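You operate a simulated robot arm through the tools that you are given. There is no shell and no other tool.

The job below is to be done with a simulated robot arm. You get a single attempt, and the scene is never put back.

TASK
Put things in order on the ply bench top. At the end: the red stripe bottle stands where the teal tape winder stood; the teal tape winder stands on top of the beige wood block; the beige square indent stands where the blue banded pin stood; the grey round brush stands on top of the brown band coupler; the blue banded pin stands where the red stripe bottle stood; whatever was shut is shut again. Leave all else as you found it, and nothing knocked over.
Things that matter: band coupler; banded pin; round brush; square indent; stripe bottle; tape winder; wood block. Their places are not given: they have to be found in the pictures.

Only the result counts: the job must be done as asked and must still hold three seconds after the hand-in. Knocking over, shifting, dropping, spilling or breaking anything else fails it.

THE ROBOT
A 6-joint arm with a two-finger parallel gripper, fixed in place. Base frame: the origin is at the foot of the arm, x ahead of it, y to its left, z up; the work surface is at about z = 0. Lengths are in cm, angles in degrees, forces in N, time in s.
With the tool pointing down near the work surface it reaches from about 16 to 42 cm from the base axis. Its first joint turns from -66.0 to 66.0 degrees. Payload 1.57 kg.
Tool frame: the origin (TCP) lies between the finger pads and is the grasp point; the fingertips stand 3 cm ahead of it; z points along the fingers, y is the line along which they close. Largest opening 8 cm; finger width 1.7, thickness 1.2; the body of the gripper, 4 by 8.2 cm, starts 8 cm behind the TCP.
Orientation is that of the tool frame in the base frame, as a unit quaternion [w, x, y, z]. With the fingers straight down and closing along the base's y, the tool's x points along the base's -x, its y along +y and its z along -z.

THE INTERFACE
- The arm moves only by the tool step_arm. Its argument "steps" is a list of rows, each an object of numbers (a shift or turn left out is 0, a gripper value left out holds the last): "dx", "dy", "dz": the shift along the base's x, y, z in units of 400 mm (1.0 is 400 mm); "wx", "wy", "wz": the turn, a rotation vector about the base's x, y, z in units of 60 degrees (1.0 is 60 degrees); "claw": the opening in per cent of the stroke, from 0 (shut) to 100 (fully open). In form: [{"dx": .., "dy": .., "dz": .., "wx": .., "wy": .., "wz": .., "claw": ..}, ...]. A call has 1 to 20 rows; each row is the pose to reach, as a shift and turn from the pose commanded when the call began. A call with a number of a shift or a turn outside -1 to 1 is refused whole. Rows are played at 5 a second. More than 5 cm and 8.6 degrees between two rows, or a gripper value outside its range, and nothing of the call is played. A pose out of reach is approached as far as the arm can. The call stops where the force on the tool passes 40 N (or 10 N more than at its start, if that is more) or the arm is blocked; 0.2 s more then pass. The fingers move at their own pace (about 15.3 cm/s each) and stop on an object; they squeeze with about 37 N. The grip force told is the motor's: it shows also when the fingers shut on nothing. Time passes only in rows, and 0.2 s behind the last, so rows that repeat a pose let the fingers close. It gives the time, the measured TCP pose, the force on the tool (base axes), the opening and the grip force at its end, in the units of the frame above (readings bear some noise), with the torque about the TCP (base axes, N m) and any sound that the robot's microphone picked up.
- Cameras (640 x 400 px; columns grow to the right, rows downward): "scene" is fixed at [5.58, -33.46, 42.1]; the picture's right is [0.77, -0.64, 0.00], its down [-0.39, -0.47, -0.79] and it looks along [0.50, 0.61, -0.62] (base axes); focal length 232 px, centre (320, 200). "wrist" rides on the gripper at [7.2, -0.7, -12.2] in the tool frame; the picture's right is [0.09, 1.00, 0.00], its down [-0.84, 0.08, -0.54] and it looks along [-0.54, 0.05, 0.84] (tool axes); focal length 238 px, centre (320, 200).
- capture(camera): a new picture of that camera. It takes no simulated time.
- pixel_to_xyz(camera, pixels): for up to 12 pixels [column, row] of the newest picture of that camera ("zoom" is the newest enlarged one), the place [x, y, z] in the base frame of the surface seen there, good to about 0.3 cm. It takes no simulated time.
- close_up(camera, box): a new picture of the part [left, top, right, bottom] of that camera's present view, enlarged. It takes no simulated time.
- hand_in(): hands the job in; it is judged then, once.

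Open the gripper and draw the arm clear of the work before you hand the job in, unless the task says otherwise.

The tools are called after "Call:" as name(argument=value, ...) on one line, values as JSON. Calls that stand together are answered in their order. step_arm: Moves the arm, as the interface text tells. Its arguments: {"type":"object","properties":{"steps":{"type":"array"}},"required":["steps"]} The other tools are called the same way: capture (camera) takes a picture; pixel_to_xyz (camera, pixels) gives the place of the surface under pixels of a picture; close_up (camera, box) takes an enlarged picture of a part of a camera's view; hand_in () hands the job in.

At the start:

```text
time_s: 0.0
tool_pos: [22.02, 6.52, 25.58]
tool_rot: [0.001, -0.001, 1.0, 0.0]
force: [0.5, 0.4, 0.1]
ft_torque: [0.0, 0.01, 0.03]
finger_gap: 8.0
finger_force: 0.0
```

scene: 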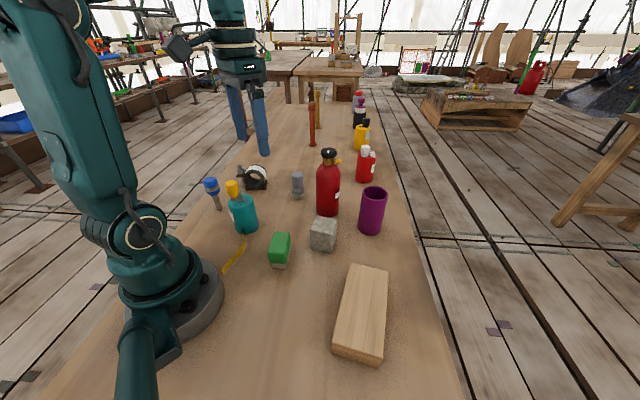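
wrist: 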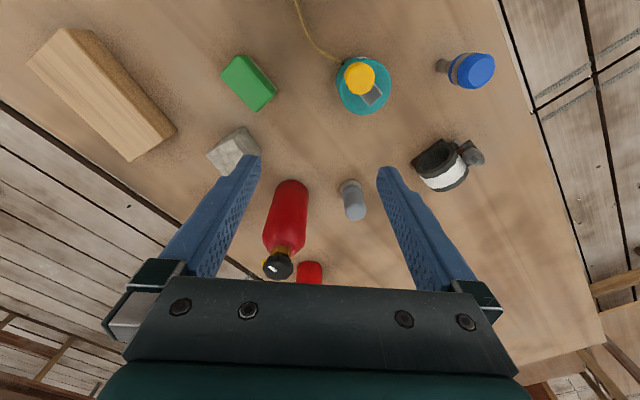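

I start by looking closer at the bench: the objects sit between columns 200-400, rows 130-370 of the scene picture. I take enlarged views to identify each item.

Call:
close_up(camera="scene", box=[190, 140, 400, 275])

Call:
close_up(camera="scene", box=[280, 80, 400, 160])

Call:
close_up(camera="wrist", box=[200, 20, 520, 220])

```text
2.96 times, centred on (295, 208) of scene
```

zoom: 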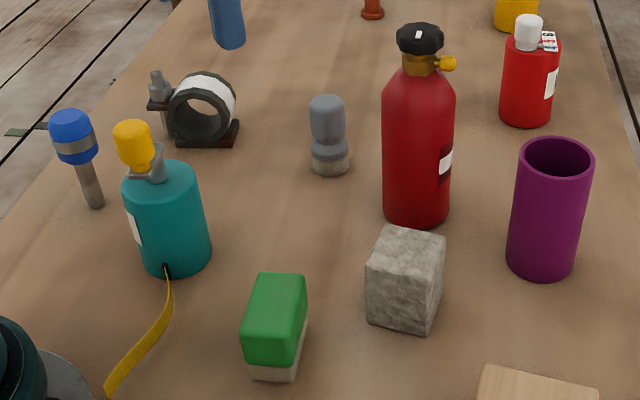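

```text
5.00 times, centred on (340, 120) of scene
```

zoom: 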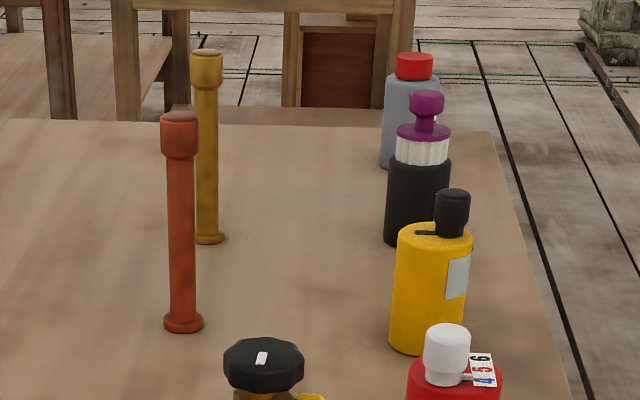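

```text
2.00 times, centred on (360, 120) of wrist
```

zoom: 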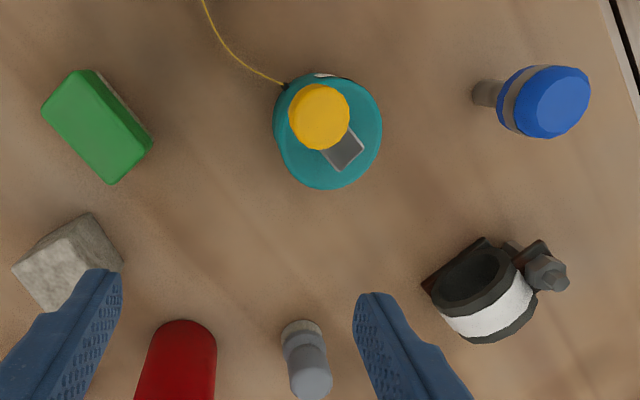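

The close-ups show a teal winder with a yellow knob, blue pin, clamp-like coupler, grey brush, big red bottle, small red bottle, grey cube, green block, purple cup and plank. I look closer at the cube, the plank and the red bottles to settle the names.

Call:
close_up(camera="scene", box=[300, 205, 350, 260])

Call:
close_up(camera="scene", box=[320, 255, 400, 370])

Call:
close_up(camera="scene", box=[310, 140, 390, 220])

Call:
close_up(camera="wrist", box=[20, 20, 280, 190])

Call:
close_up(camera="scene", box=[260, 225, 300, 275])

Call:
close_up(camera="scene", box=[195, 160, 275, 240])

```text
7.27 times, centred on (325, 232) of scene
```

zoom: 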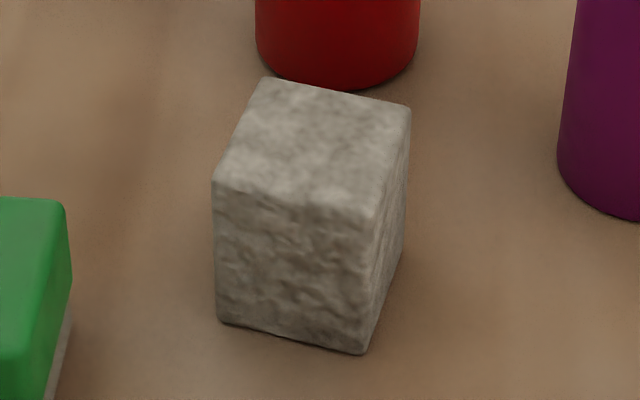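

```text
3.48 times, centred on (360, 312) of scene
```

zoom: 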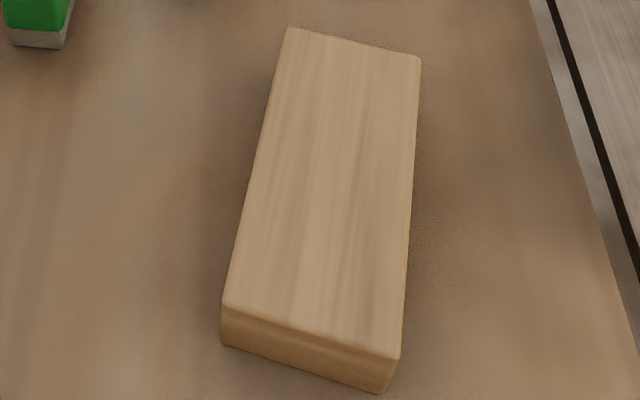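

```text
5.00 times, centred on (350, 180) of scene
```

zoom: 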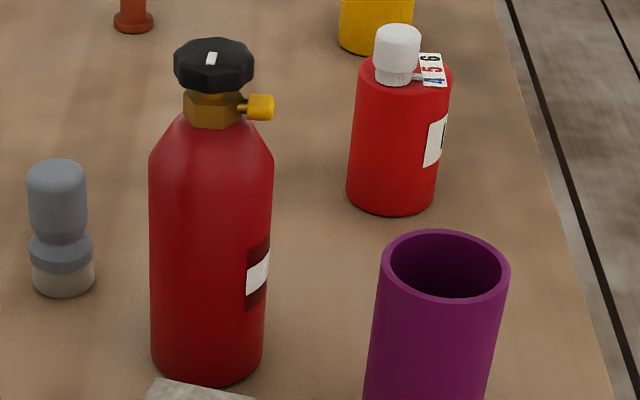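

```text
2.35 times, centred on (150, 105) of wrist
```

zoom: 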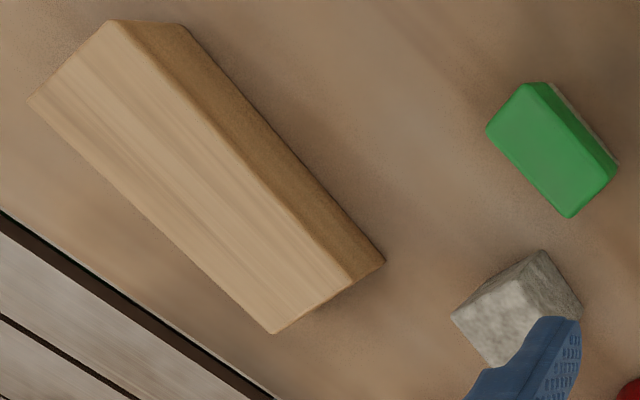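

```text
8.00 times, centred on (280, 250) of scene
```

zoom: 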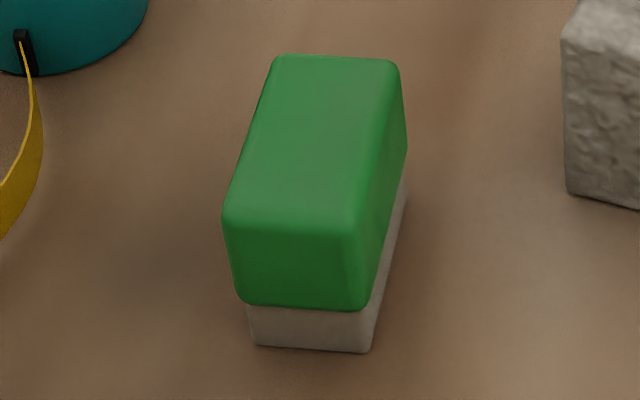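

```text
5.00 times, centred on (235, 200) of scene
```

zoom: 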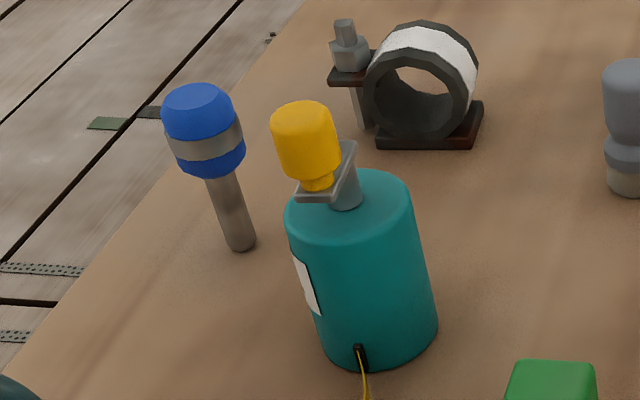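

The cube (325,232) looks stone-like and grey-beige; I still need to check for a "square indent" and which red bottle is striped. I get the positions of the main items.

Call:
capture(camera="scene")

Call:
pixel_to_xyz(camera="scene", pixels=[[211, 184], [218, 208], [234, 190], [245, 215], [256, 172], [298, 180], [329, 155], [327, 205], [366, 150], [365, 175], [373, 195], [322, 232]])

Call:
pixel_to_xyz(camera="scene", pixels=[[280, 240], [360, 300], [311, 120], [317, 110], [362, 135], [360, 110], [357, 95], [345, 265], [386, 270], [380, 355], [335, 345], [373, 225]])

```text
taken
```

scene: 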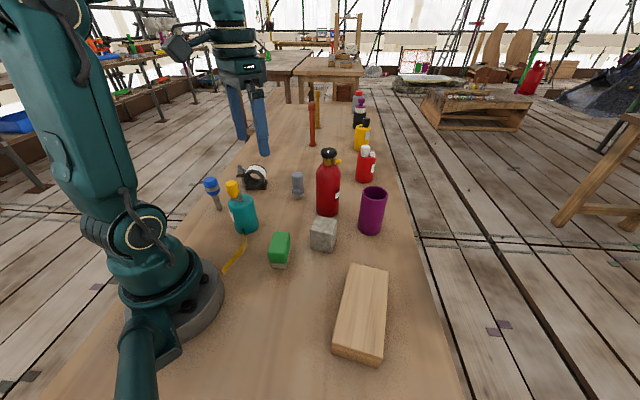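

```text
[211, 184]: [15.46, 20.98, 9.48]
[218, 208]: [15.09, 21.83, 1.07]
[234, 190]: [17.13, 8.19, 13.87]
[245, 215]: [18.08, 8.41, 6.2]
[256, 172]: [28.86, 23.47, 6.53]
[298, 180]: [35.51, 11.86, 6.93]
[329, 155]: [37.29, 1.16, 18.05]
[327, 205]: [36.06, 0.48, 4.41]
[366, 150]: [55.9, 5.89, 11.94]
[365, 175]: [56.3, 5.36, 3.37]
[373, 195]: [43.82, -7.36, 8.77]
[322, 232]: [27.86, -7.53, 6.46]
```

```text
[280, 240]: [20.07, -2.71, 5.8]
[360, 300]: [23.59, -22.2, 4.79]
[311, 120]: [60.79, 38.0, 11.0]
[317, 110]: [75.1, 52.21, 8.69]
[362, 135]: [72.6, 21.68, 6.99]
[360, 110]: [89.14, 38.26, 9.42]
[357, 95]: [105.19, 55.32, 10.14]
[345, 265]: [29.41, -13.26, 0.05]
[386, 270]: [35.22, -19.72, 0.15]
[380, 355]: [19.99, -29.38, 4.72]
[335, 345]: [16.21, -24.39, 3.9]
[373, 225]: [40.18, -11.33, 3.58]
```

The big red bottle sits near (36.7, 0.8), inside reach, while the small red one (56, 5.5) is out of reach, so the big one is the striped bottle. I look at the coupler, the tape strip and the cube through the wrist camera.

Call:
close_up(camera="wrist", box=[280, 0, 420, 120])

Call:
close_up(camera="wrist", box=[400, 120, 500, 200])

Call:
close_up(camera="wrist", box=[420, 40, 510, 100])

Call:
close_up(camera="scene", box=[195, 220, 275, 290])

Call:
close_up(camera="wrist", box=[195, 110, 270, 190])

Call:
close_up(camera="scene", box=[230, 155, 310, 205])

```text
3.33 times, centred on (350, 60) of wrist
```

zoom: 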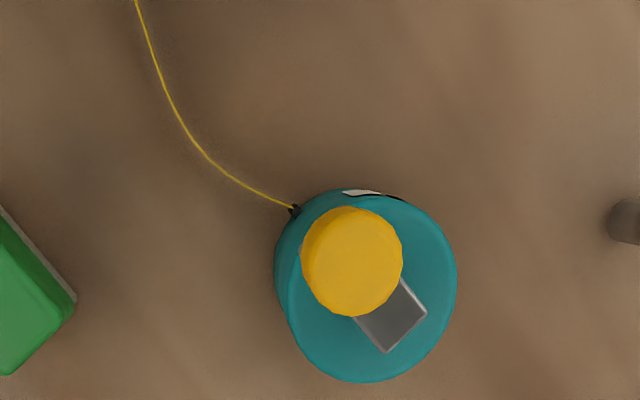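

```text
5.00 times, centred on (450, 160) of wrist
```

zoom: 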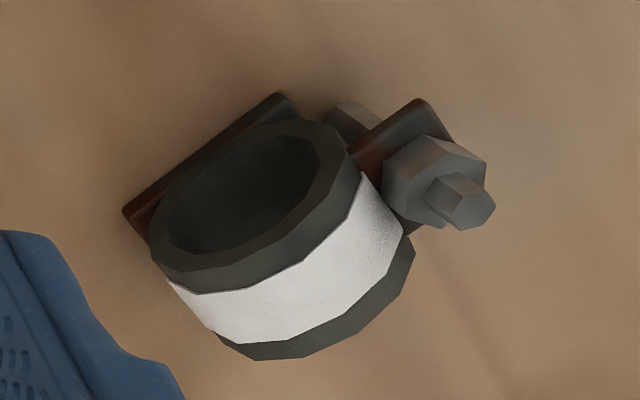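

```text
6.67 times, centred on (465, 70) of wrist
```

zoom: 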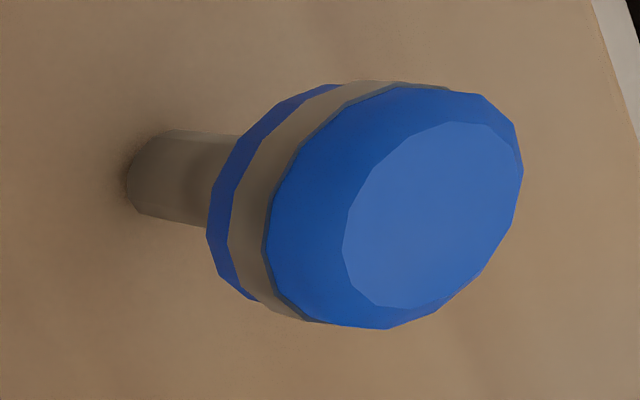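

```text
5.71 times, centred on (235, 255) of scene
```

zoom: 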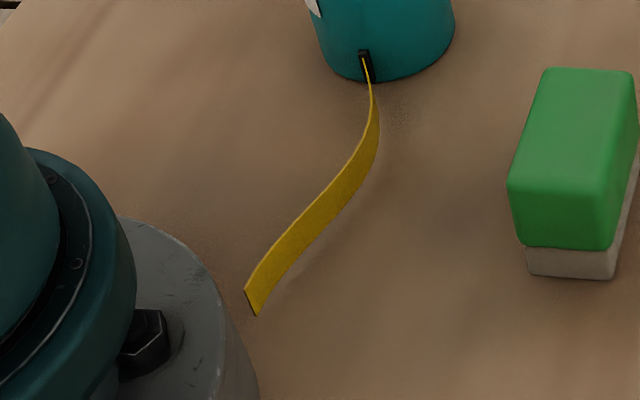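

```text
5.00 times, centred on (232, 150) of wrist
```

zoom: 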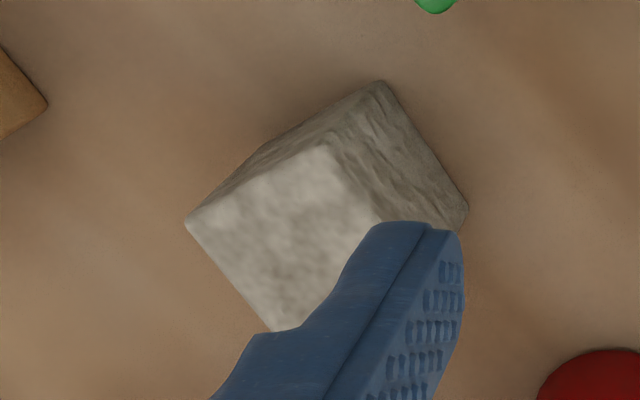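

```text
8.00 times, centred on (270, 180) of scene
```

zoom: 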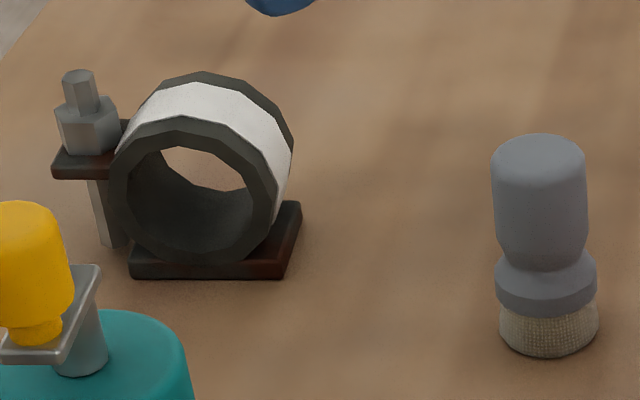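

The cube near (28,-7.5) shows plain faces from here; the tape's loose end at about (226,272) is not tied to anything. I measure key points of the cube, the brush, the coupler and the winder on the newest scene picture.

Call:
pixel_to_xyz(camera="scene", pixels=[[317.6, 216.5], [336.5, 219.8], [332, 232.4], [311.5, 228.6], [312, 248], [330.5, 252]])

Call:
close_up(camera="scene", box=[230, 155, 310, 205])

Call:
pixel_to_xyz(camera="zoom", pixels=[[200, 95], [250, 110], [160, 110], [190, 130], [235, 125], [545, 150], [545, 220], [545, 340], [215, 268], [80, 75], [85, 160], [290, 215]])

```text
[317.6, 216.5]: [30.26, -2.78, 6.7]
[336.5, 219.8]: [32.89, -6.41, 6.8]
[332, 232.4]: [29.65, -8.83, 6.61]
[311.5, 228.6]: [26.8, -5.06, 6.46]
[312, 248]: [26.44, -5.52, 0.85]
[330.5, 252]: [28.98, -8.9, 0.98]
```

```text
8.00 times, centred on (270, 180) of scene
```

zoom: 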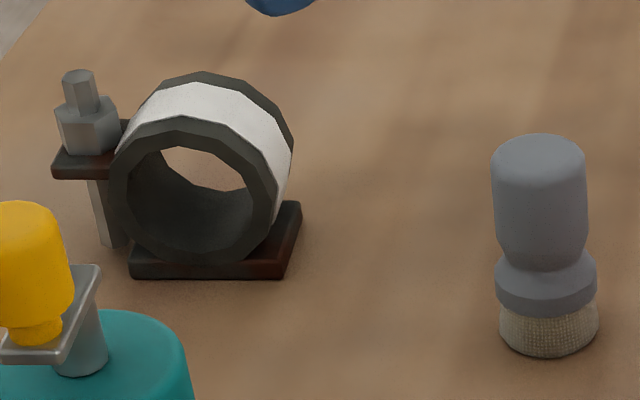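

```text
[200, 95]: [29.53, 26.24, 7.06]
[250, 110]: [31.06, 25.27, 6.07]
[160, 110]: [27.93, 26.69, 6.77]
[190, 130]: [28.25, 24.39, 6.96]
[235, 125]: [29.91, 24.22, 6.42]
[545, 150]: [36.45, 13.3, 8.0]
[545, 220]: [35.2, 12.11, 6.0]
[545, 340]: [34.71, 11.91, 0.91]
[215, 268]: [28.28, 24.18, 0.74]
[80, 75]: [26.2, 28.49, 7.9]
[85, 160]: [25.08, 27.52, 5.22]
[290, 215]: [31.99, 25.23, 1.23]
```

Cube top corners average to about (29.9,-5.8,6.6), brush at (35.3,12.2), coupler ring near (29.4,25). I raise the arm a little and yaw it so that the wrist camera sees the hidden sides.

Call:
step_arm(steps=[{"dz": 0.02, "wz": -0.14}, {"dz": 0.03, "wz": -0.28}, {"dz": 0.04, "wz": -0.42}, {"dz": 0.05, "wz": -0.56}, {"dz": 0.05, "wz": -0.7}, {"dz": 0.05, "wz": -0.84}, {"dz": 0.05, "wz": -0.98}])

Call:
capture(camera="wrist")

```text
time_s: 1.6
tool_pos: [21.97, 6.35, 27.68]
tool_rot: [0.001, 0.492, 0.871, -0.001]
force: [-0.3, 0.2, 1.2]
ft_torque: [0.0, 0.0, 0.04]
finger_gap: 8.03
finger_force: 0.1
```

```text
taken
```

wrist: 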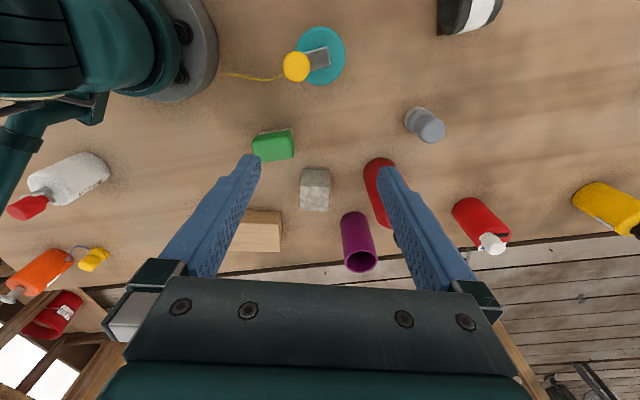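

Two more bottles appear at the left (white at (75,180), orange at (45,275)), behind the arm's foot. I keep turning so the camera looks back from the far side.

Call:
step_arm(steps=[{"dx": 0.04, "dy": -0.04, "wz": -0.14}, {"dx": 0.08, "dy": -0.08, "wz": -0.28}, {"dx": 0.12, "dy": -0.12, "wz": -0.42}, {"dx": 0.16, "dy": -0.16, "wz": -0.56}, {"dx": 0.2, "dy": -0.2, "wz": -0.7}, {"dx": 0.24, "dy": -0.24, "wz": -0.84}, {"dx": 0.26, "dy": -0.26, "wz": -0.98}])

Call:
capture(camera="wrist")

```text
time_s: 3.2
tool_pos: [31.63, -3.83, 26.59]
tool_rot: [0.002, 0.855, 0.518, 0.001]
force: [-1.5, -0.2, 0.4]
ft_torque: [0.02, 0.0, -0.02]
finger_gap: 7.98
finger_force: 0.1
out of reach, approached as far as the arm can: row 6, 7
```

```text
taken
```

wrist: 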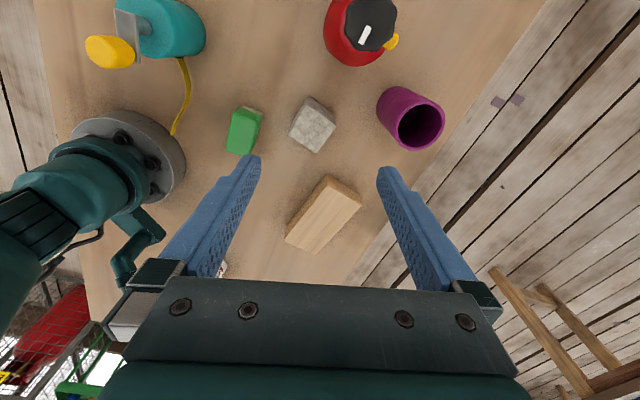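

The cube at (313,125), green block at (243,130) and cup at (410,118) are now seen from the far side. I zoom in on them.

Call:
close_up(camera="wrist", box=[210, 80, 360, 170])

Call:
close_up(camera="wrist", box=[360, 60, 460, 170])

Call:
close_up(camera="wrist", box=[70, 0, 220, 100])

Call:
close_up(camera="wrist", box=[300, 0, 420, 80])

Call:
close_up(camera="wrist", box=[270, 160, 390, 260])

```text
4.27 times, centred on (285, 125) of wrist
```

zoom: 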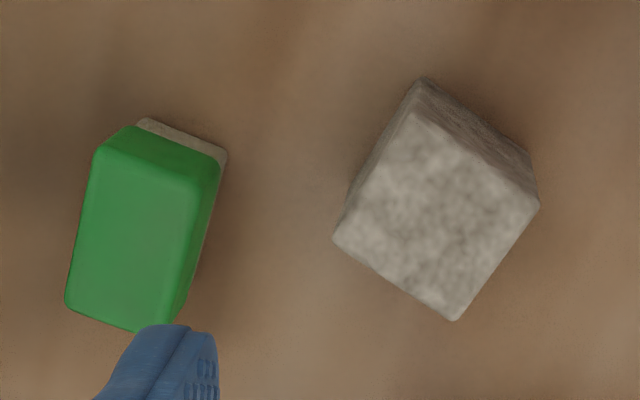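

```text
3.64 times, centred on (410, 115) of wrist
```

zoom: 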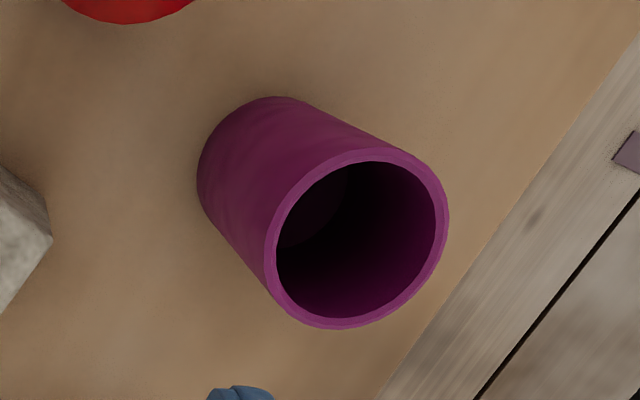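

```text
4.00 times, centred on (145, 50) of wrist
```

zoom: 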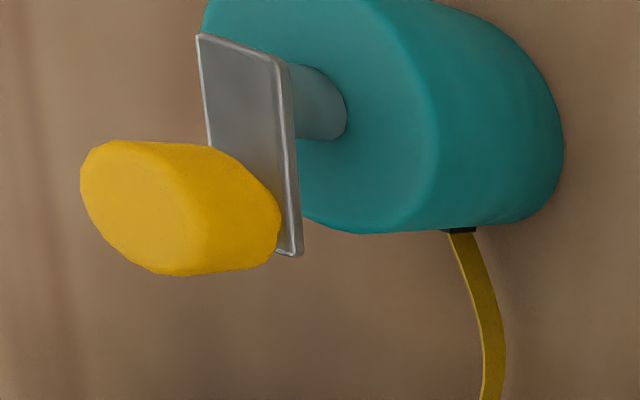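

```text
5.00 times, centred on (360, 40) of wrist
```

zoom: 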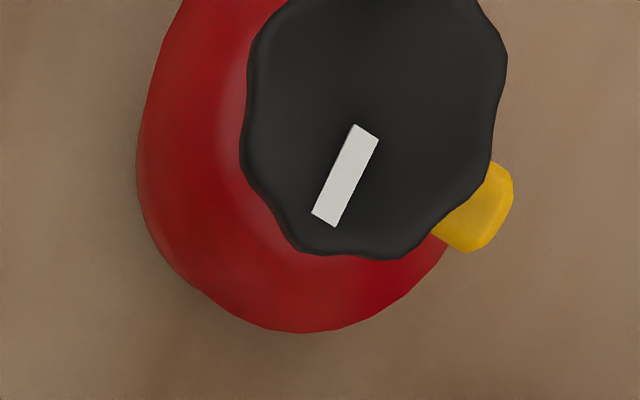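

```text
4.00 times, centred on (330, 210) of wrist
```

zoom: 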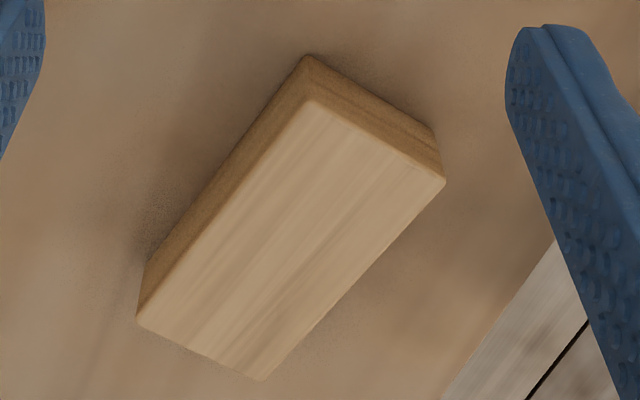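

None of the faces seen so far shows a clear recess, so I magnify the cube and green block further, and look into the cup.

Call:
close_up(camera="wrist", box=[280, 90, 345, 160])

Call:
close_up(camera="wrist", box=[220, 100, 270, 160])

Call:
close_up(camera="scene", box=[265, 225, 297, 275])

Call:
close_up(camera="scene", box=[0, 280, 160, 400])

```text
5.71 times, centred on (312, 125) of wrist
```

zoom: 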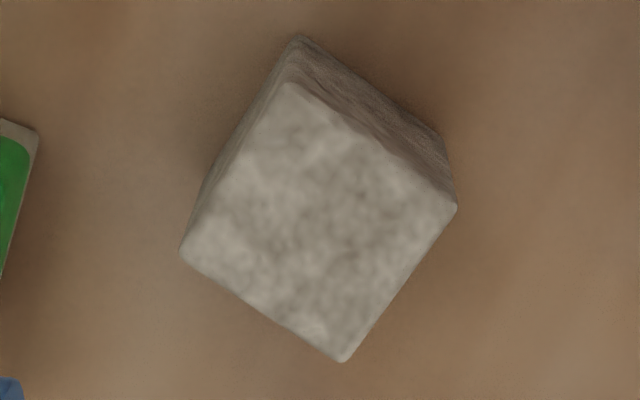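

```text
6.67 times, centred on (245, 130) of wrist
```

zoom: 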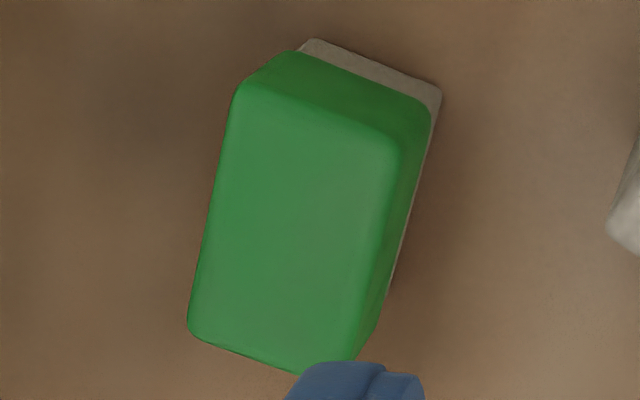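

```text
8.00 times, centred on (281, 250) of scene
```

zoom: 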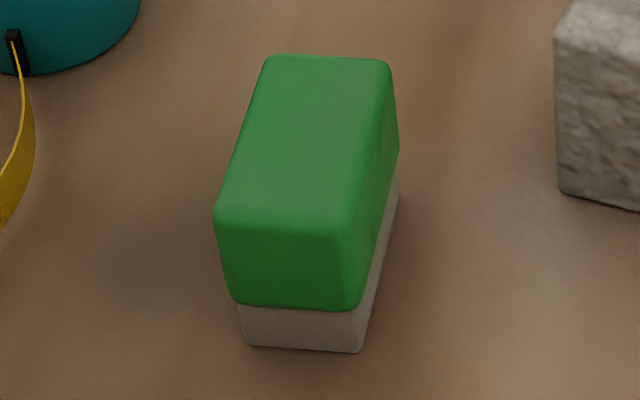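

```text
3.33 times, centred on (80, 340) of scene
```

zoom: 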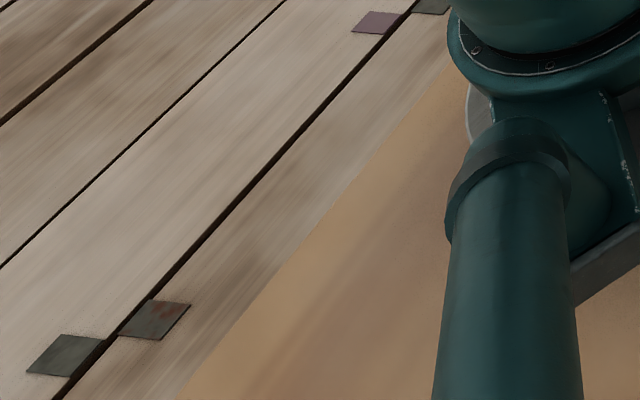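

The block at (281,250) is a green-topped eraser with a pale felt, the cube is plain and pale all round. Before deciding I survey the rest of the bench near the foot of the arm from the former pose.

Call:
step_arm(steps=[{"dx": -0.02, "dy": -0.02, "wz": 0.14}, {"dx": -0.06, "dy": -0.02, "wz": 0.28}, {"dx": -0.12, "dy": -0.02, "wz": 0.42}, {"dx": -0.18, "dy": -0.04, "wz": 0.56}, {"dx": -0.24, "dy": -0.06, "wz": 0.7}, {"dx": -0.28, "dy": -0.08, "wz": 0.7}])

Call:
capture(camera="wrist")

```text
time_s: 4.6
tool_pos: [20.12, -6.96, 26.4]
tool_rot: [0.001, 0.612, 0.791, 0.0]
force: [0.4, -0.5, 1.0]
ft_torque: [0.03, -0.01, 0.01]
finger_gap: 8.0
finger_force: 0.1
```

```text
taken
```

wrist: 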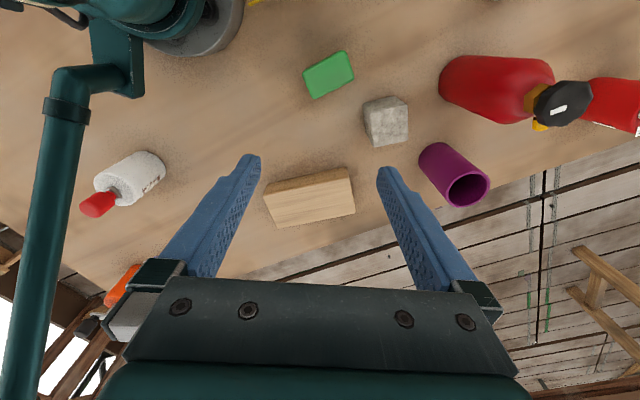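

Call:
pixel_to_xyz(camera="wrist", pixels=[[150, 165], [105, 203], [120, 285], [310, 200], [200, 120], [60, 240], [330, 70], [385, 120]])

Call:
close_up(camera="wrist", box=[60, 100, 200, 230])

Call:
close_up(camera="wrist", box=[280, 30, 440, 160])

```text
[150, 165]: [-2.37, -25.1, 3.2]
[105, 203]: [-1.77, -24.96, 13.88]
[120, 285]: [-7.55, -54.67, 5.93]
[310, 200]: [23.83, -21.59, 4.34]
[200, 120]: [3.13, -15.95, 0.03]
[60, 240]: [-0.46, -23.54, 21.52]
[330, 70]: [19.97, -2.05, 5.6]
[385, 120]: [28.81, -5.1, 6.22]
```

```text
3.08 times, centred on (130, 165) of wrist
```

zoom: 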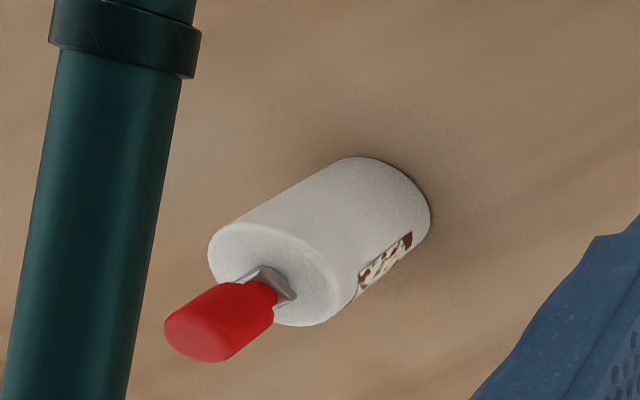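

```text
3.08 times, centred on (360, 95) of wrist
```

zoom: 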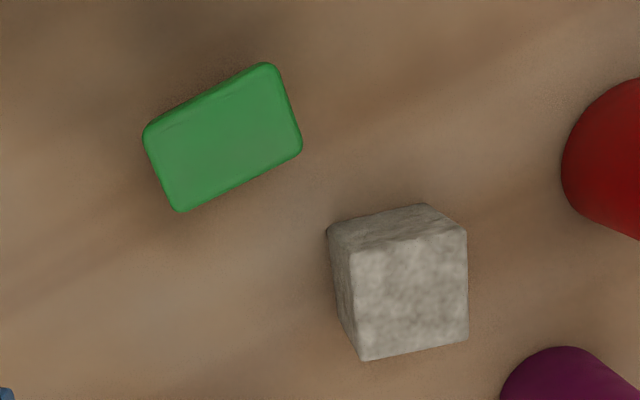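

The only other thing nearby is a white winder-like bottle at (-2.4,-25), out of the arm's range, so I take the pale square cube as the "beige square indent". I now turn the wrist back and move so that the camera looks straight down on the teal winder for measuring.

Call:
step_arm(steps=[{"dx": 0.01, "dy": 0.06, "wz": 0.14}, {"dx": 0.02, "dy": 0.12, "wz": 0.28}, {"dx": 0.03, "dy": 0.18, "wz": 0.42}, {"dx": 0.05, "dy": 0.24, "wz": 0.56}, {"dx": 0.07, "dy": 0.3, "wz": 0.7}, {"dx": 0.09, "dy": 0.36, "wz": 0.84}, {"dx": 0.11, "dy": 0.4, "wz": 0.98}])

Call:
step_arm(steps=[{"wz": 0.14}, {"wz": 0.28, "dz": -0.02}, {"wz": 0.28, "dz": -0.02}])

Call:
capture(camera="wrist")

```text
time_s: 6.2
tool_pos: [24.85, 8.92, 26.92]
tool_rot: [0.001, 0.144, 0.99, 0.0]
force: [0.0, 0.6, 0.1]
ft_torque: [-0.02, 0.03, 0.01]
finger_gap: 8.02
finger_force: 0.0
```

```text
time_s: 7.0
tool_pos: [24.84, 8.86, 25.89]
tool_rot: [0.001, -0.001, 1.0, 0.001]
force: [0.1, -0.4, -0.2]
ft_torque: [0.01, 0.0, 0.01]
finger_gap: 8.01
finger_force: 0.0
```

```text
taken
```

wrist: 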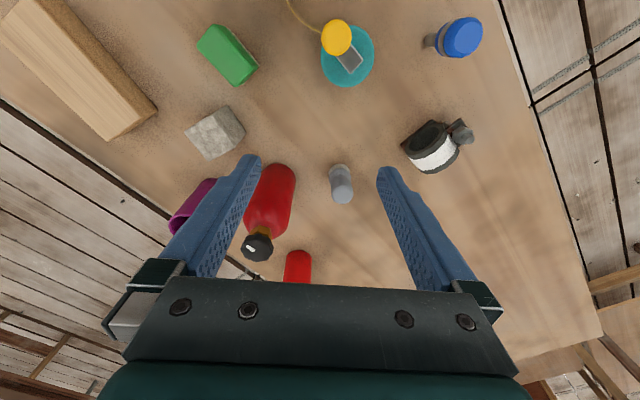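

The winder body shows at about (348,55) with its knob at (336,37). I enlarge it and measure its rim and base.

Call:
close_up(camera="wrist", box=[290, 0, 400, 110])

Call:
pixel_to_xyz(camera="wrist", pixels=[[323, 60], [327, 72], [338, 82], [352, 84], [364, 77], [370, 65], [371, 50], [365, 36], [322, 35], [345, 62], [350, 60], [336, 37]])

```text
3.64 times, centred on (345, 55) of wrist
```

zoom: 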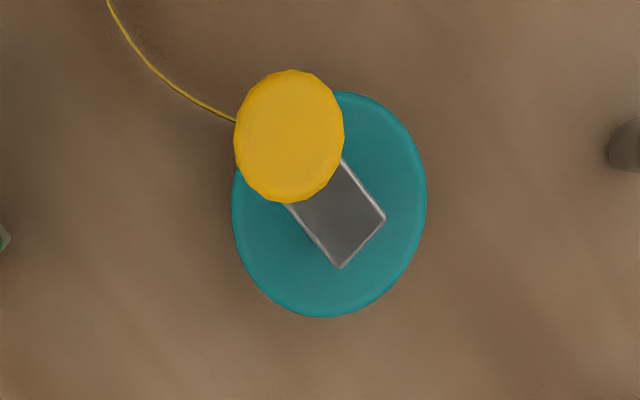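

```text
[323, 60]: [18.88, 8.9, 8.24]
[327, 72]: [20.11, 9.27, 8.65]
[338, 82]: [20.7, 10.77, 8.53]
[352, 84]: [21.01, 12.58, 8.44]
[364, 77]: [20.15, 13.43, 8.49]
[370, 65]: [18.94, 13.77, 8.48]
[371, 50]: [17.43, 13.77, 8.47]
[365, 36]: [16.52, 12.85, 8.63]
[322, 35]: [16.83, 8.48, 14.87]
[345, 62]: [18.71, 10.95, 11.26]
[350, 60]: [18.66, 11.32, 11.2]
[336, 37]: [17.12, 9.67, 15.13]
```

Winder: body top z≈8.5, axis about (18.5,11.3), radius 2.55, knob top 15.1 centred near (17.1,9.7). Next I measure the pin at (455,38), coupler at (435,148) and brush at (340,185).

Call:
close_up(camera="wrist", box=[410, 0, 500, 70])

Call:
close_up(camera="wrist", box=[390, 110, 480, 180])

Call:
close_up(camera="wrist", box=[315, 150, 365, 210])

Call:
pixel_to_xyz(camera="wrist", pixels=[[425, 40], [430, 36], [430, 44], [440, 40], [451, 28], [452, 50], [462, 37], [470, 30], [458, 46], [475, 36], [465, 22], [446, 38]])

```text
5.71 times, centred on (455, 35) of wrist
```

zoom: 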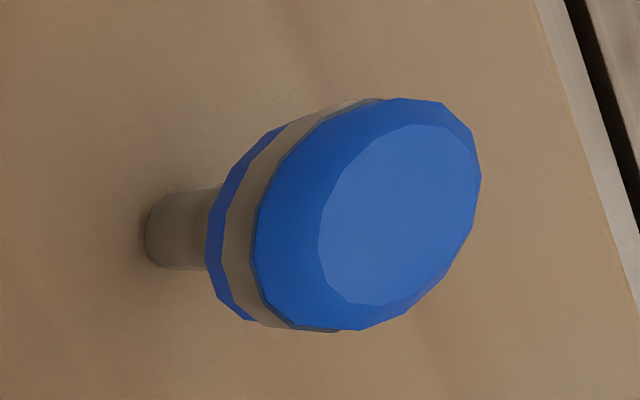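

```text
5.71 times, centred on (435, 145) of wrist
```

zoom: 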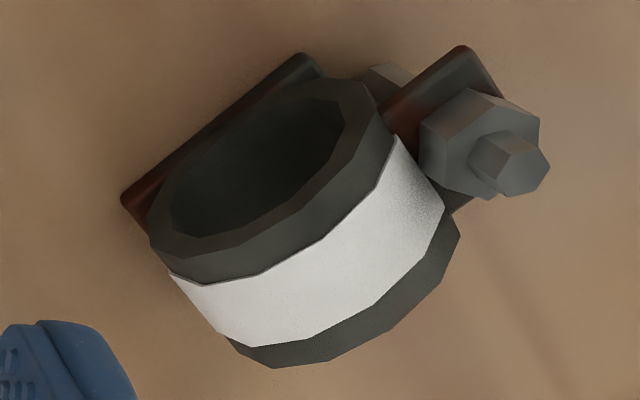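

```text
6.67 times, centred on (340, 180) of wrist
```

zoom: 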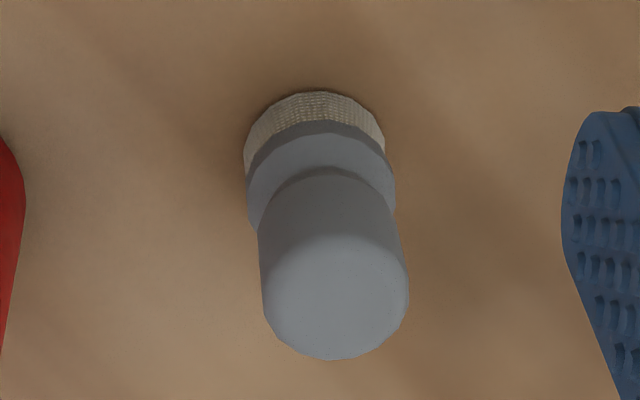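

```text
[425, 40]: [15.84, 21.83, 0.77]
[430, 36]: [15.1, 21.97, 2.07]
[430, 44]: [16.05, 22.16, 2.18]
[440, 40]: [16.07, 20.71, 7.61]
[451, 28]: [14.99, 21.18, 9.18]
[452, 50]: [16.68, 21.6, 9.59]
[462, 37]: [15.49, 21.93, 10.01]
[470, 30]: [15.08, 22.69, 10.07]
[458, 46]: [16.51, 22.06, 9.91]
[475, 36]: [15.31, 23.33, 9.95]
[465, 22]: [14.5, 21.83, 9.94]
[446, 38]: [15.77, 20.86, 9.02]
```

Pin top is at z≈10; I query more points for the pin axis, the coupler ring and the brush.

Call:
pixel_to_xyz(camera="wrist", pixels=[[468.7, 37.6], [455, 44], [481, 31], [460, 50], [478, 24], [462, 24], [476, 44], [427, 35], [427, 45], [434, 35], [434, 45], [470, 53]])

Call:
pixel_to_xyz(camera="wrist", pixels=[[412, 160], [417, 166], [424, 169], [432, 169], [440, 166], [448, 160], [453, 152], [456, 147], [452, 138], [428, 162], [436, 158], [445, 150]])

Call:
pixel_to_xyz(camera="wrist", pixels=[[342, 195], [335, 195], [349, 195], [342, 188], [342, 202], [340, 175], [330, 172], [350, 172], [338, 165], [332, 167], [345, 167], [341, 182]])

```text
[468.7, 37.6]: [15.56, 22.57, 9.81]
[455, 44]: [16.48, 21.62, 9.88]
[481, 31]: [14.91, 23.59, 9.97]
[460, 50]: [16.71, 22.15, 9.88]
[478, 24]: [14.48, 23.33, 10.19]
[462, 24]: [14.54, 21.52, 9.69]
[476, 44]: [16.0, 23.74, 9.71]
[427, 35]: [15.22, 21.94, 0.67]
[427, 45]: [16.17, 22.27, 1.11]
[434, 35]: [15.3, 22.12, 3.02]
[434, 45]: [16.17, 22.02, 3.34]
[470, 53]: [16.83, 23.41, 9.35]
```

```text
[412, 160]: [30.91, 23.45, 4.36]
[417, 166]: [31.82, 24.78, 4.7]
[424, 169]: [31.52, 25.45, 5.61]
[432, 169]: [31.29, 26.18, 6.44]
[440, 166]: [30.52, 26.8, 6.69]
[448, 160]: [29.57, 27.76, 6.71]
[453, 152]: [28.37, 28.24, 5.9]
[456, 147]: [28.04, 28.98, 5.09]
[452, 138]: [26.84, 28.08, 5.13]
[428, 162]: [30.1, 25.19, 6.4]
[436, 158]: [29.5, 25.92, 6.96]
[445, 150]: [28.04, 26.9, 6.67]
```

```text
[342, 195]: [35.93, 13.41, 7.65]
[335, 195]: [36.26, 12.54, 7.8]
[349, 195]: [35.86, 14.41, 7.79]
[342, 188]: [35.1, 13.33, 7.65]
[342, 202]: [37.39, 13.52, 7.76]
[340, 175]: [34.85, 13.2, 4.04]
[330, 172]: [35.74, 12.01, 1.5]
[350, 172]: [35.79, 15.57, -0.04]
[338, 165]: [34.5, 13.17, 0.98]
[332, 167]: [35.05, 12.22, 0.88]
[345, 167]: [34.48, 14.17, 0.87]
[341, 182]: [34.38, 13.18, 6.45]
```

Pin axis ≈ (15.6,22.6), brush axis ≈ (36.1,13.4) with top z 7.75. Now I capture the scene again and measure the plank's corners, the red bottle and the cube.

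Call:
capture(camera="scene")

Call:
pixel_to_xyz(camera="scene", pixels=[[352, 265], [387, 273], [382, 355], [334, 341], [360, 300], [350, 320], [370, 320], [365, 280], [343, 300], [384, 310], [362, 347], [370, 267]])

Call:
pixel_to_xyz(camera="scene", pixels=[[317, 190], [338, 190], [327, 190], [327, 210], [319, 205], [336, 206], [329, 150], [322, 150], [336, 150], [327, 175], [317, 170], [340, 172]])

Call:
close_up(camera="scene", box=[305, 140, 355, 225])

```text
taken
```

scene: 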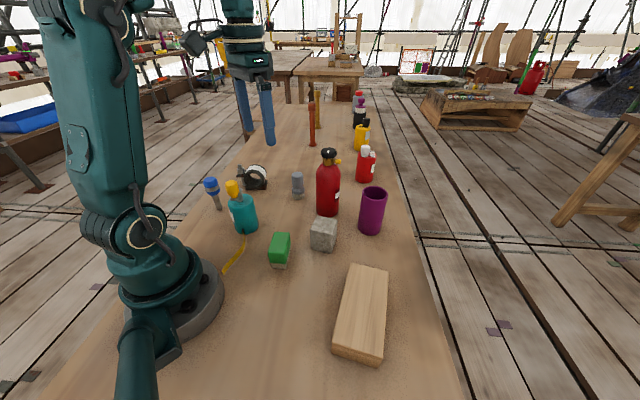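

```text
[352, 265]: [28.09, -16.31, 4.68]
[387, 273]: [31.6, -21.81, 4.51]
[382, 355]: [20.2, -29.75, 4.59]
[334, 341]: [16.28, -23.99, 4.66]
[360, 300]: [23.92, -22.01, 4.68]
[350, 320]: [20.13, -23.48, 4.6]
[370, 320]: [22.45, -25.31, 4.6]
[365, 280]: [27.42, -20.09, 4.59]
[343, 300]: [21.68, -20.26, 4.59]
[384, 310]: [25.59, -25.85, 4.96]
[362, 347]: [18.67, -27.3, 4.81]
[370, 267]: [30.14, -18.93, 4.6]
```

```text
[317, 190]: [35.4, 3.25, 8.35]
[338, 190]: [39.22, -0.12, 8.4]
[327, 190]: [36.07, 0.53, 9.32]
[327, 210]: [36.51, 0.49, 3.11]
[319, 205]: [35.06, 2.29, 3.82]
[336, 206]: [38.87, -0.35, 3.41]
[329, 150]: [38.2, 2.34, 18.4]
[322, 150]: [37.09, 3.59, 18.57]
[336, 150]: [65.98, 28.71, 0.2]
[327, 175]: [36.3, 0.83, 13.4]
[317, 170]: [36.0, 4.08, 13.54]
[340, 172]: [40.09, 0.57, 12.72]
```

```text
4.71 times, centred on (330, 182) of scene
```

zoom: 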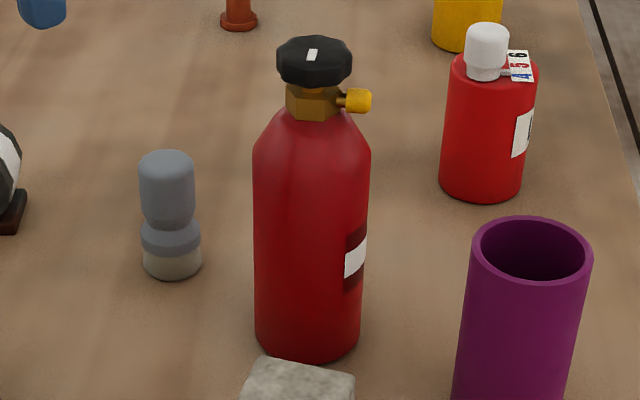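

Plank: centre ≈ (24.0,-23.0), top z≈4.6, about 14.5 × 6.8 cm; bottle axis ≈ (38.2,2.7), radius ≈ 3.1, top ≈ 18.6. I start with the winder: yaw 48.6° so the fingers pass beside the crank, and go above it at z=19.

Call:
step_arm(steps=[{"dx": -0.0226, "dy": 0.0087, "dz": -0.02, "wz": 0.1157}, {"dx": -0.0453, "dy": 0.0174, "dz": -0.045, "wz": 0.2314}, {"dx": -0.0679, "dy": 0.0261, "dz": -0.07, "wz": 0.3471}, {"dx": -0.0906, "dy": 0.0349, "dz": -0.095, "wz": 0.4629}, {"dx": -0.1132, "dy": 0.0436, "dz": -0.12, "wz": 0.5786}, {"dx": -0.1359, "dy": 0.0523, "dz": -0.145, "wz": 0.6943}, {"dx": -0.1585, "dy": 0.061, "dz": -0.172, "wz": 0.81}, {"dx": -0.1585, "dy": 0.061, "dz": -0.172, "wz": 0.81}])

Call:
capture(camera="wrist")

Call:
capture(camera="scene")

```text
time_s: 8.8
tool_pos: [18.38, 11.51, 19.04]
tool_rot: [0.001, -0.414, 0.91, 0.001]
force: [0.3, 0.1, -0.2]
ft_torque: [0.0, 0.03, -0.04]
finger_gap: 8.0
finger_force: 0.0
```

```text
taken
```

wrist: 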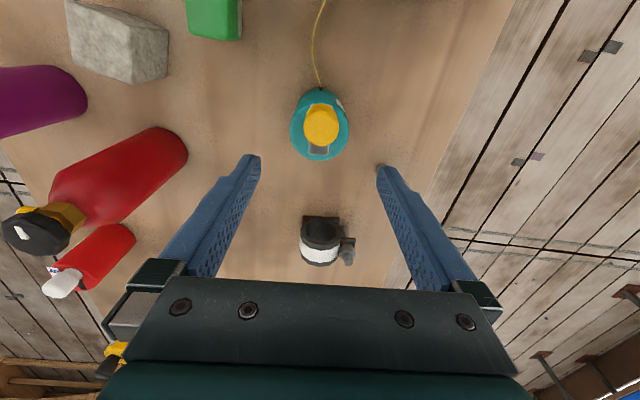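

```text
taken
```

scene: 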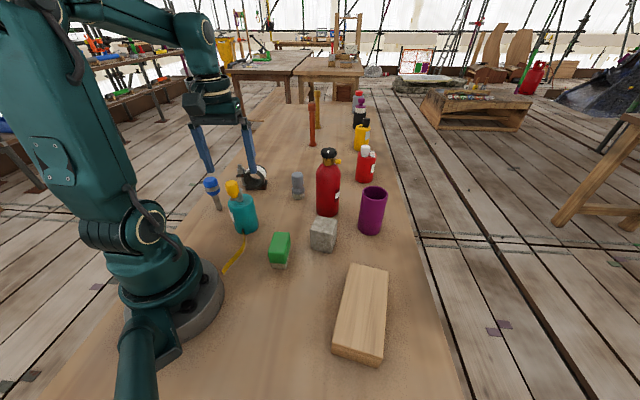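

The winder sits centred between the fingers (body columns 291-349). I check its rim with the depth query from this view before going down.

Call:
close_up(camera="wrist", box=[270, 70, 370, 170])

Call:
pixel_to_xyz(camera="wrist", pixels=[[296, 118], [293, 130], [296, 145], [303, 154], [320, 158], [335, 155], [344, 145], [347, 130], [343, 118], [338, 105], [302, 105], [320, 124]])

```text
4.00 times, centred on (320, 120) of wrist
```

zoom: 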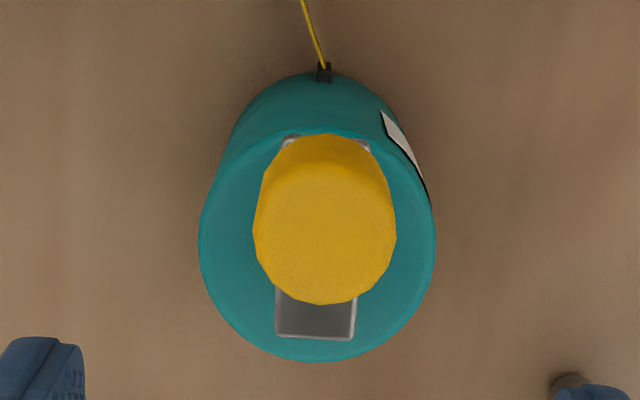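

```text
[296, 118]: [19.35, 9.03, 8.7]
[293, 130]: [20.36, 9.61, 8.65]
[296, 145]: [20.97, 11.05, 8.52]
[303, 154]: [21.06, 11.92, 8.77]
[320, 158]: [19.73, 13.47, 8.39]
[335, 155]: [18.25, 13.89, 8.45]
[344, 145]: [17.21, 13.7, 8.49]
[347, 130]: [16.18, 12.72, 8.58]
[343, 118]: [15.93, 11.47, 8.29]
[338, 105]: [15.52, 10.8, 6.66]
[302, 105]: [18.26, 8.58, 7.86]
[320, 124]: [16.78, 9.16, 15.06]
```

Rim fit gives the winder axis at about (18.45,11.35), r≈2.6, matching the TCP within 0.2 cm. I lower to TCP z=8.0 with the fingers open.

Call:
step_arm(steps=[{"dx": 0.0018, "dy": -0.004, "dz": -0.05}, {"dx": 0.0018, "dy": -0.004, "dz": -0.1}, {"dx": 0.0018, "dy": -0.004, "dz": -0.15}, {"dx": 0.0018, "dy": -0.004, "dz": -0.2}, {"dx": 0.0018, "dy": -0.004, "dz": -0.24}, {"dx": 0.0018, "dy": -0.004, "dz": -0.26}, {"dx": 0.0018, "dy": -0.004, "dz": -0.276}, {"dx": 0.0018, "dy": -0.004, "dz": -0.276}])

Call:
capture(camera="wrist")

Call:
close_up(camera="scene", box=[180, 130, 310, 250])

```text
time_s: 10.6
tool_pos: [18.46, 11.2, 8.01]
tool_rot: [0.001, -0.412, 0.911, 0.0]
force: [-0.1, -0.6, -0.8]
ft_torque: [0.0, 0.0, 0.02]
finger_gap: 7.99
finger_force: 0.1
```

```text
taken
```

wrist: 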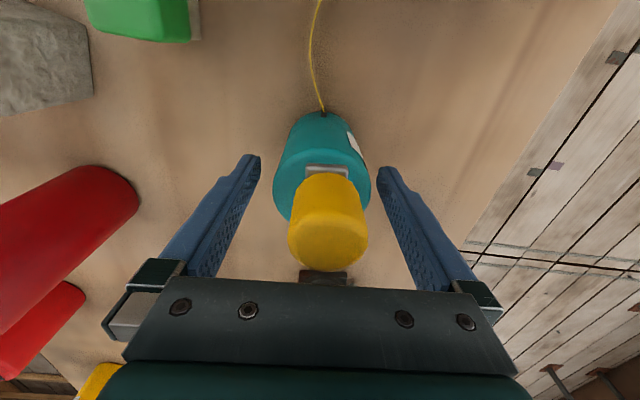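

```text
3.33 times, centred on (245, 190) of scene
```

zoom: 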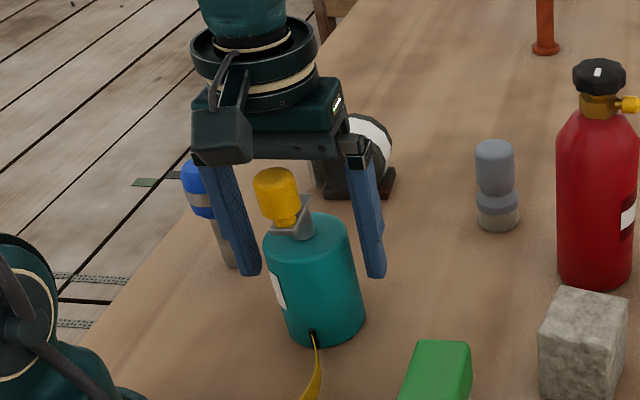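

The fingers straddle the winder body with the knob below the palm. I close the gripper.

Call:
step_arm(steps=[{"claw": 50}, {"claw": 0}, {"claw": 0}, {"claw": 0}])

```text
time_s: 11.6
tool_pos: [18.44, 11.22, 8.06]
tool_rot: [0.001, -0.412, 0.911, 0.0]
force: [0.3, -1.2, 0.1]
ft_torque: [0.0, 0.03, 0.01]
finger_gap: 5.68
finger_force: 37.0
```

The gripper holds at 5.68 cm with 37 N. I lift straight up 3 cm and check the load.

Call:
step_arm(steps=[{"dz": 0.01}, {"dz": 0.03}, {"dz": 0.075}, {"dz": 0.075}])

Call:
close_up(camera="scene", box=[180, 130, 310, 280])

```text
time_s: 12.6
tool_pos: [18.57, 11.06, 10.91]
tool_rot: [0.001, -0.412, 0.911, 0.001]
force: [0.4, 0.4, -1.3]
ft_torque: [-0.02, 0.0, -0.01]
finger_gap: 5.69
finger_force: 36.7
```

```text
2.67 times, centred on (245, 205) of scene
```

zoom: 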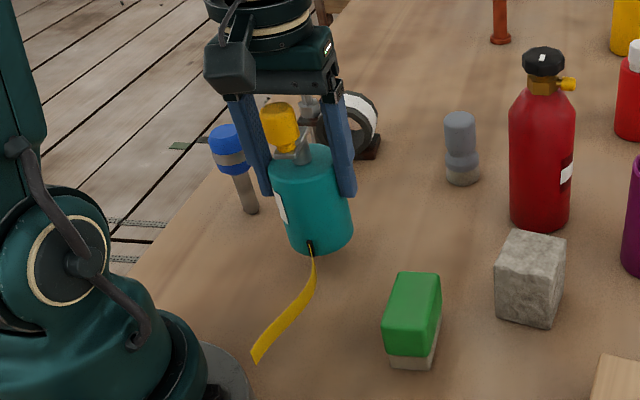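

The winder is lifted and its tape strip is rigid and follows. I carry it high, bowing outward, to above the plank centre (24,-23) at z=19.

Call:
step_arm(steps=[{"dx": 0.02, "dy": -0.004, "dz": 0.05}, {"dx": 0.05, "dy": -0.01, "dz": 0.1}, {"dx": 0.085, "dy": -0.025, "dz": 0.15}, {"dx": 0.12, "dy": -0.055, "dz": 0.185}, {"dx": 0.15, "dy": -0.11, "dz": 0.2}, {"dx": 0.17, "dy": -0.175, "dz": 0.2}, {"dx": 0.185, "dy": -0.245, "dz": 0.2}, {"dx": 0.1875, "dy": -0.32, "dz": 0.2}, {"dx": 0.1875, "dy": -0.395, "dz": 0.2}, {"dx": 0.1875, "dy": -0.47, "dz": 0.2}, {"dx": 0.183, "dy": -0.545, "dz": 0.2}, {"dx": 0.175, "dy": -0.62, "dz": 0.2}, {"dx": 0.165, "dy": -0.69, "dz": 0.2}, {"dx": 0.155, "dy": -0.755, "dz": 0.2}, {"dx": 0.145, "dy": -0.81, "dz": 0.2}, {"dx": 0.1375, "dy": -0.845, "dz": 0.2}, {"dx": 0.1375, "dy": -0.854, "dz": 0.2}, {"dx": 0.1375, "dy": -0.854, "dz": 0.2}])

Call:
capture(camera="scene")

Call:
capture(camera="wrist")

```text
time_s: 16.4
tool_pos: [24.06, -22.88, 18.93]
tool_rot: [0.0, -0.413, 0.911, 0.002]
force: [0.0, 0.4, -1.0]
ft_torque: [-0.02, 0.0, 0.02]
finger_gap: 5.69
finger_force: 37.0
```

```text
taken
```

scene: 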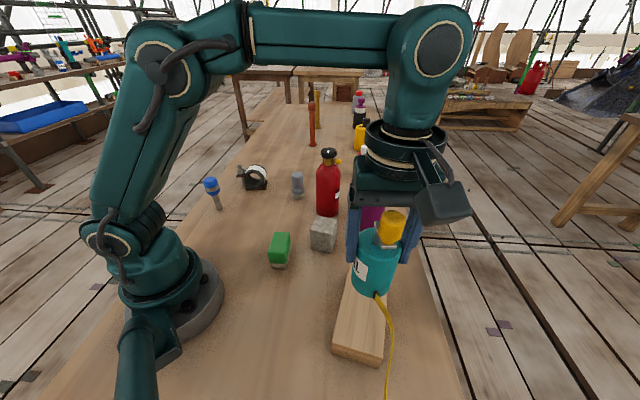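

```text
taken
```

wrist: 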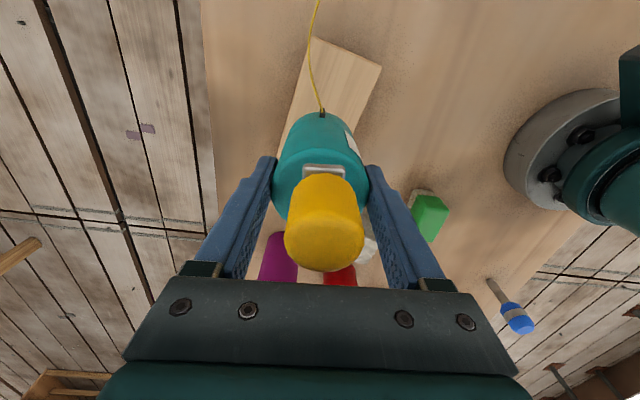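

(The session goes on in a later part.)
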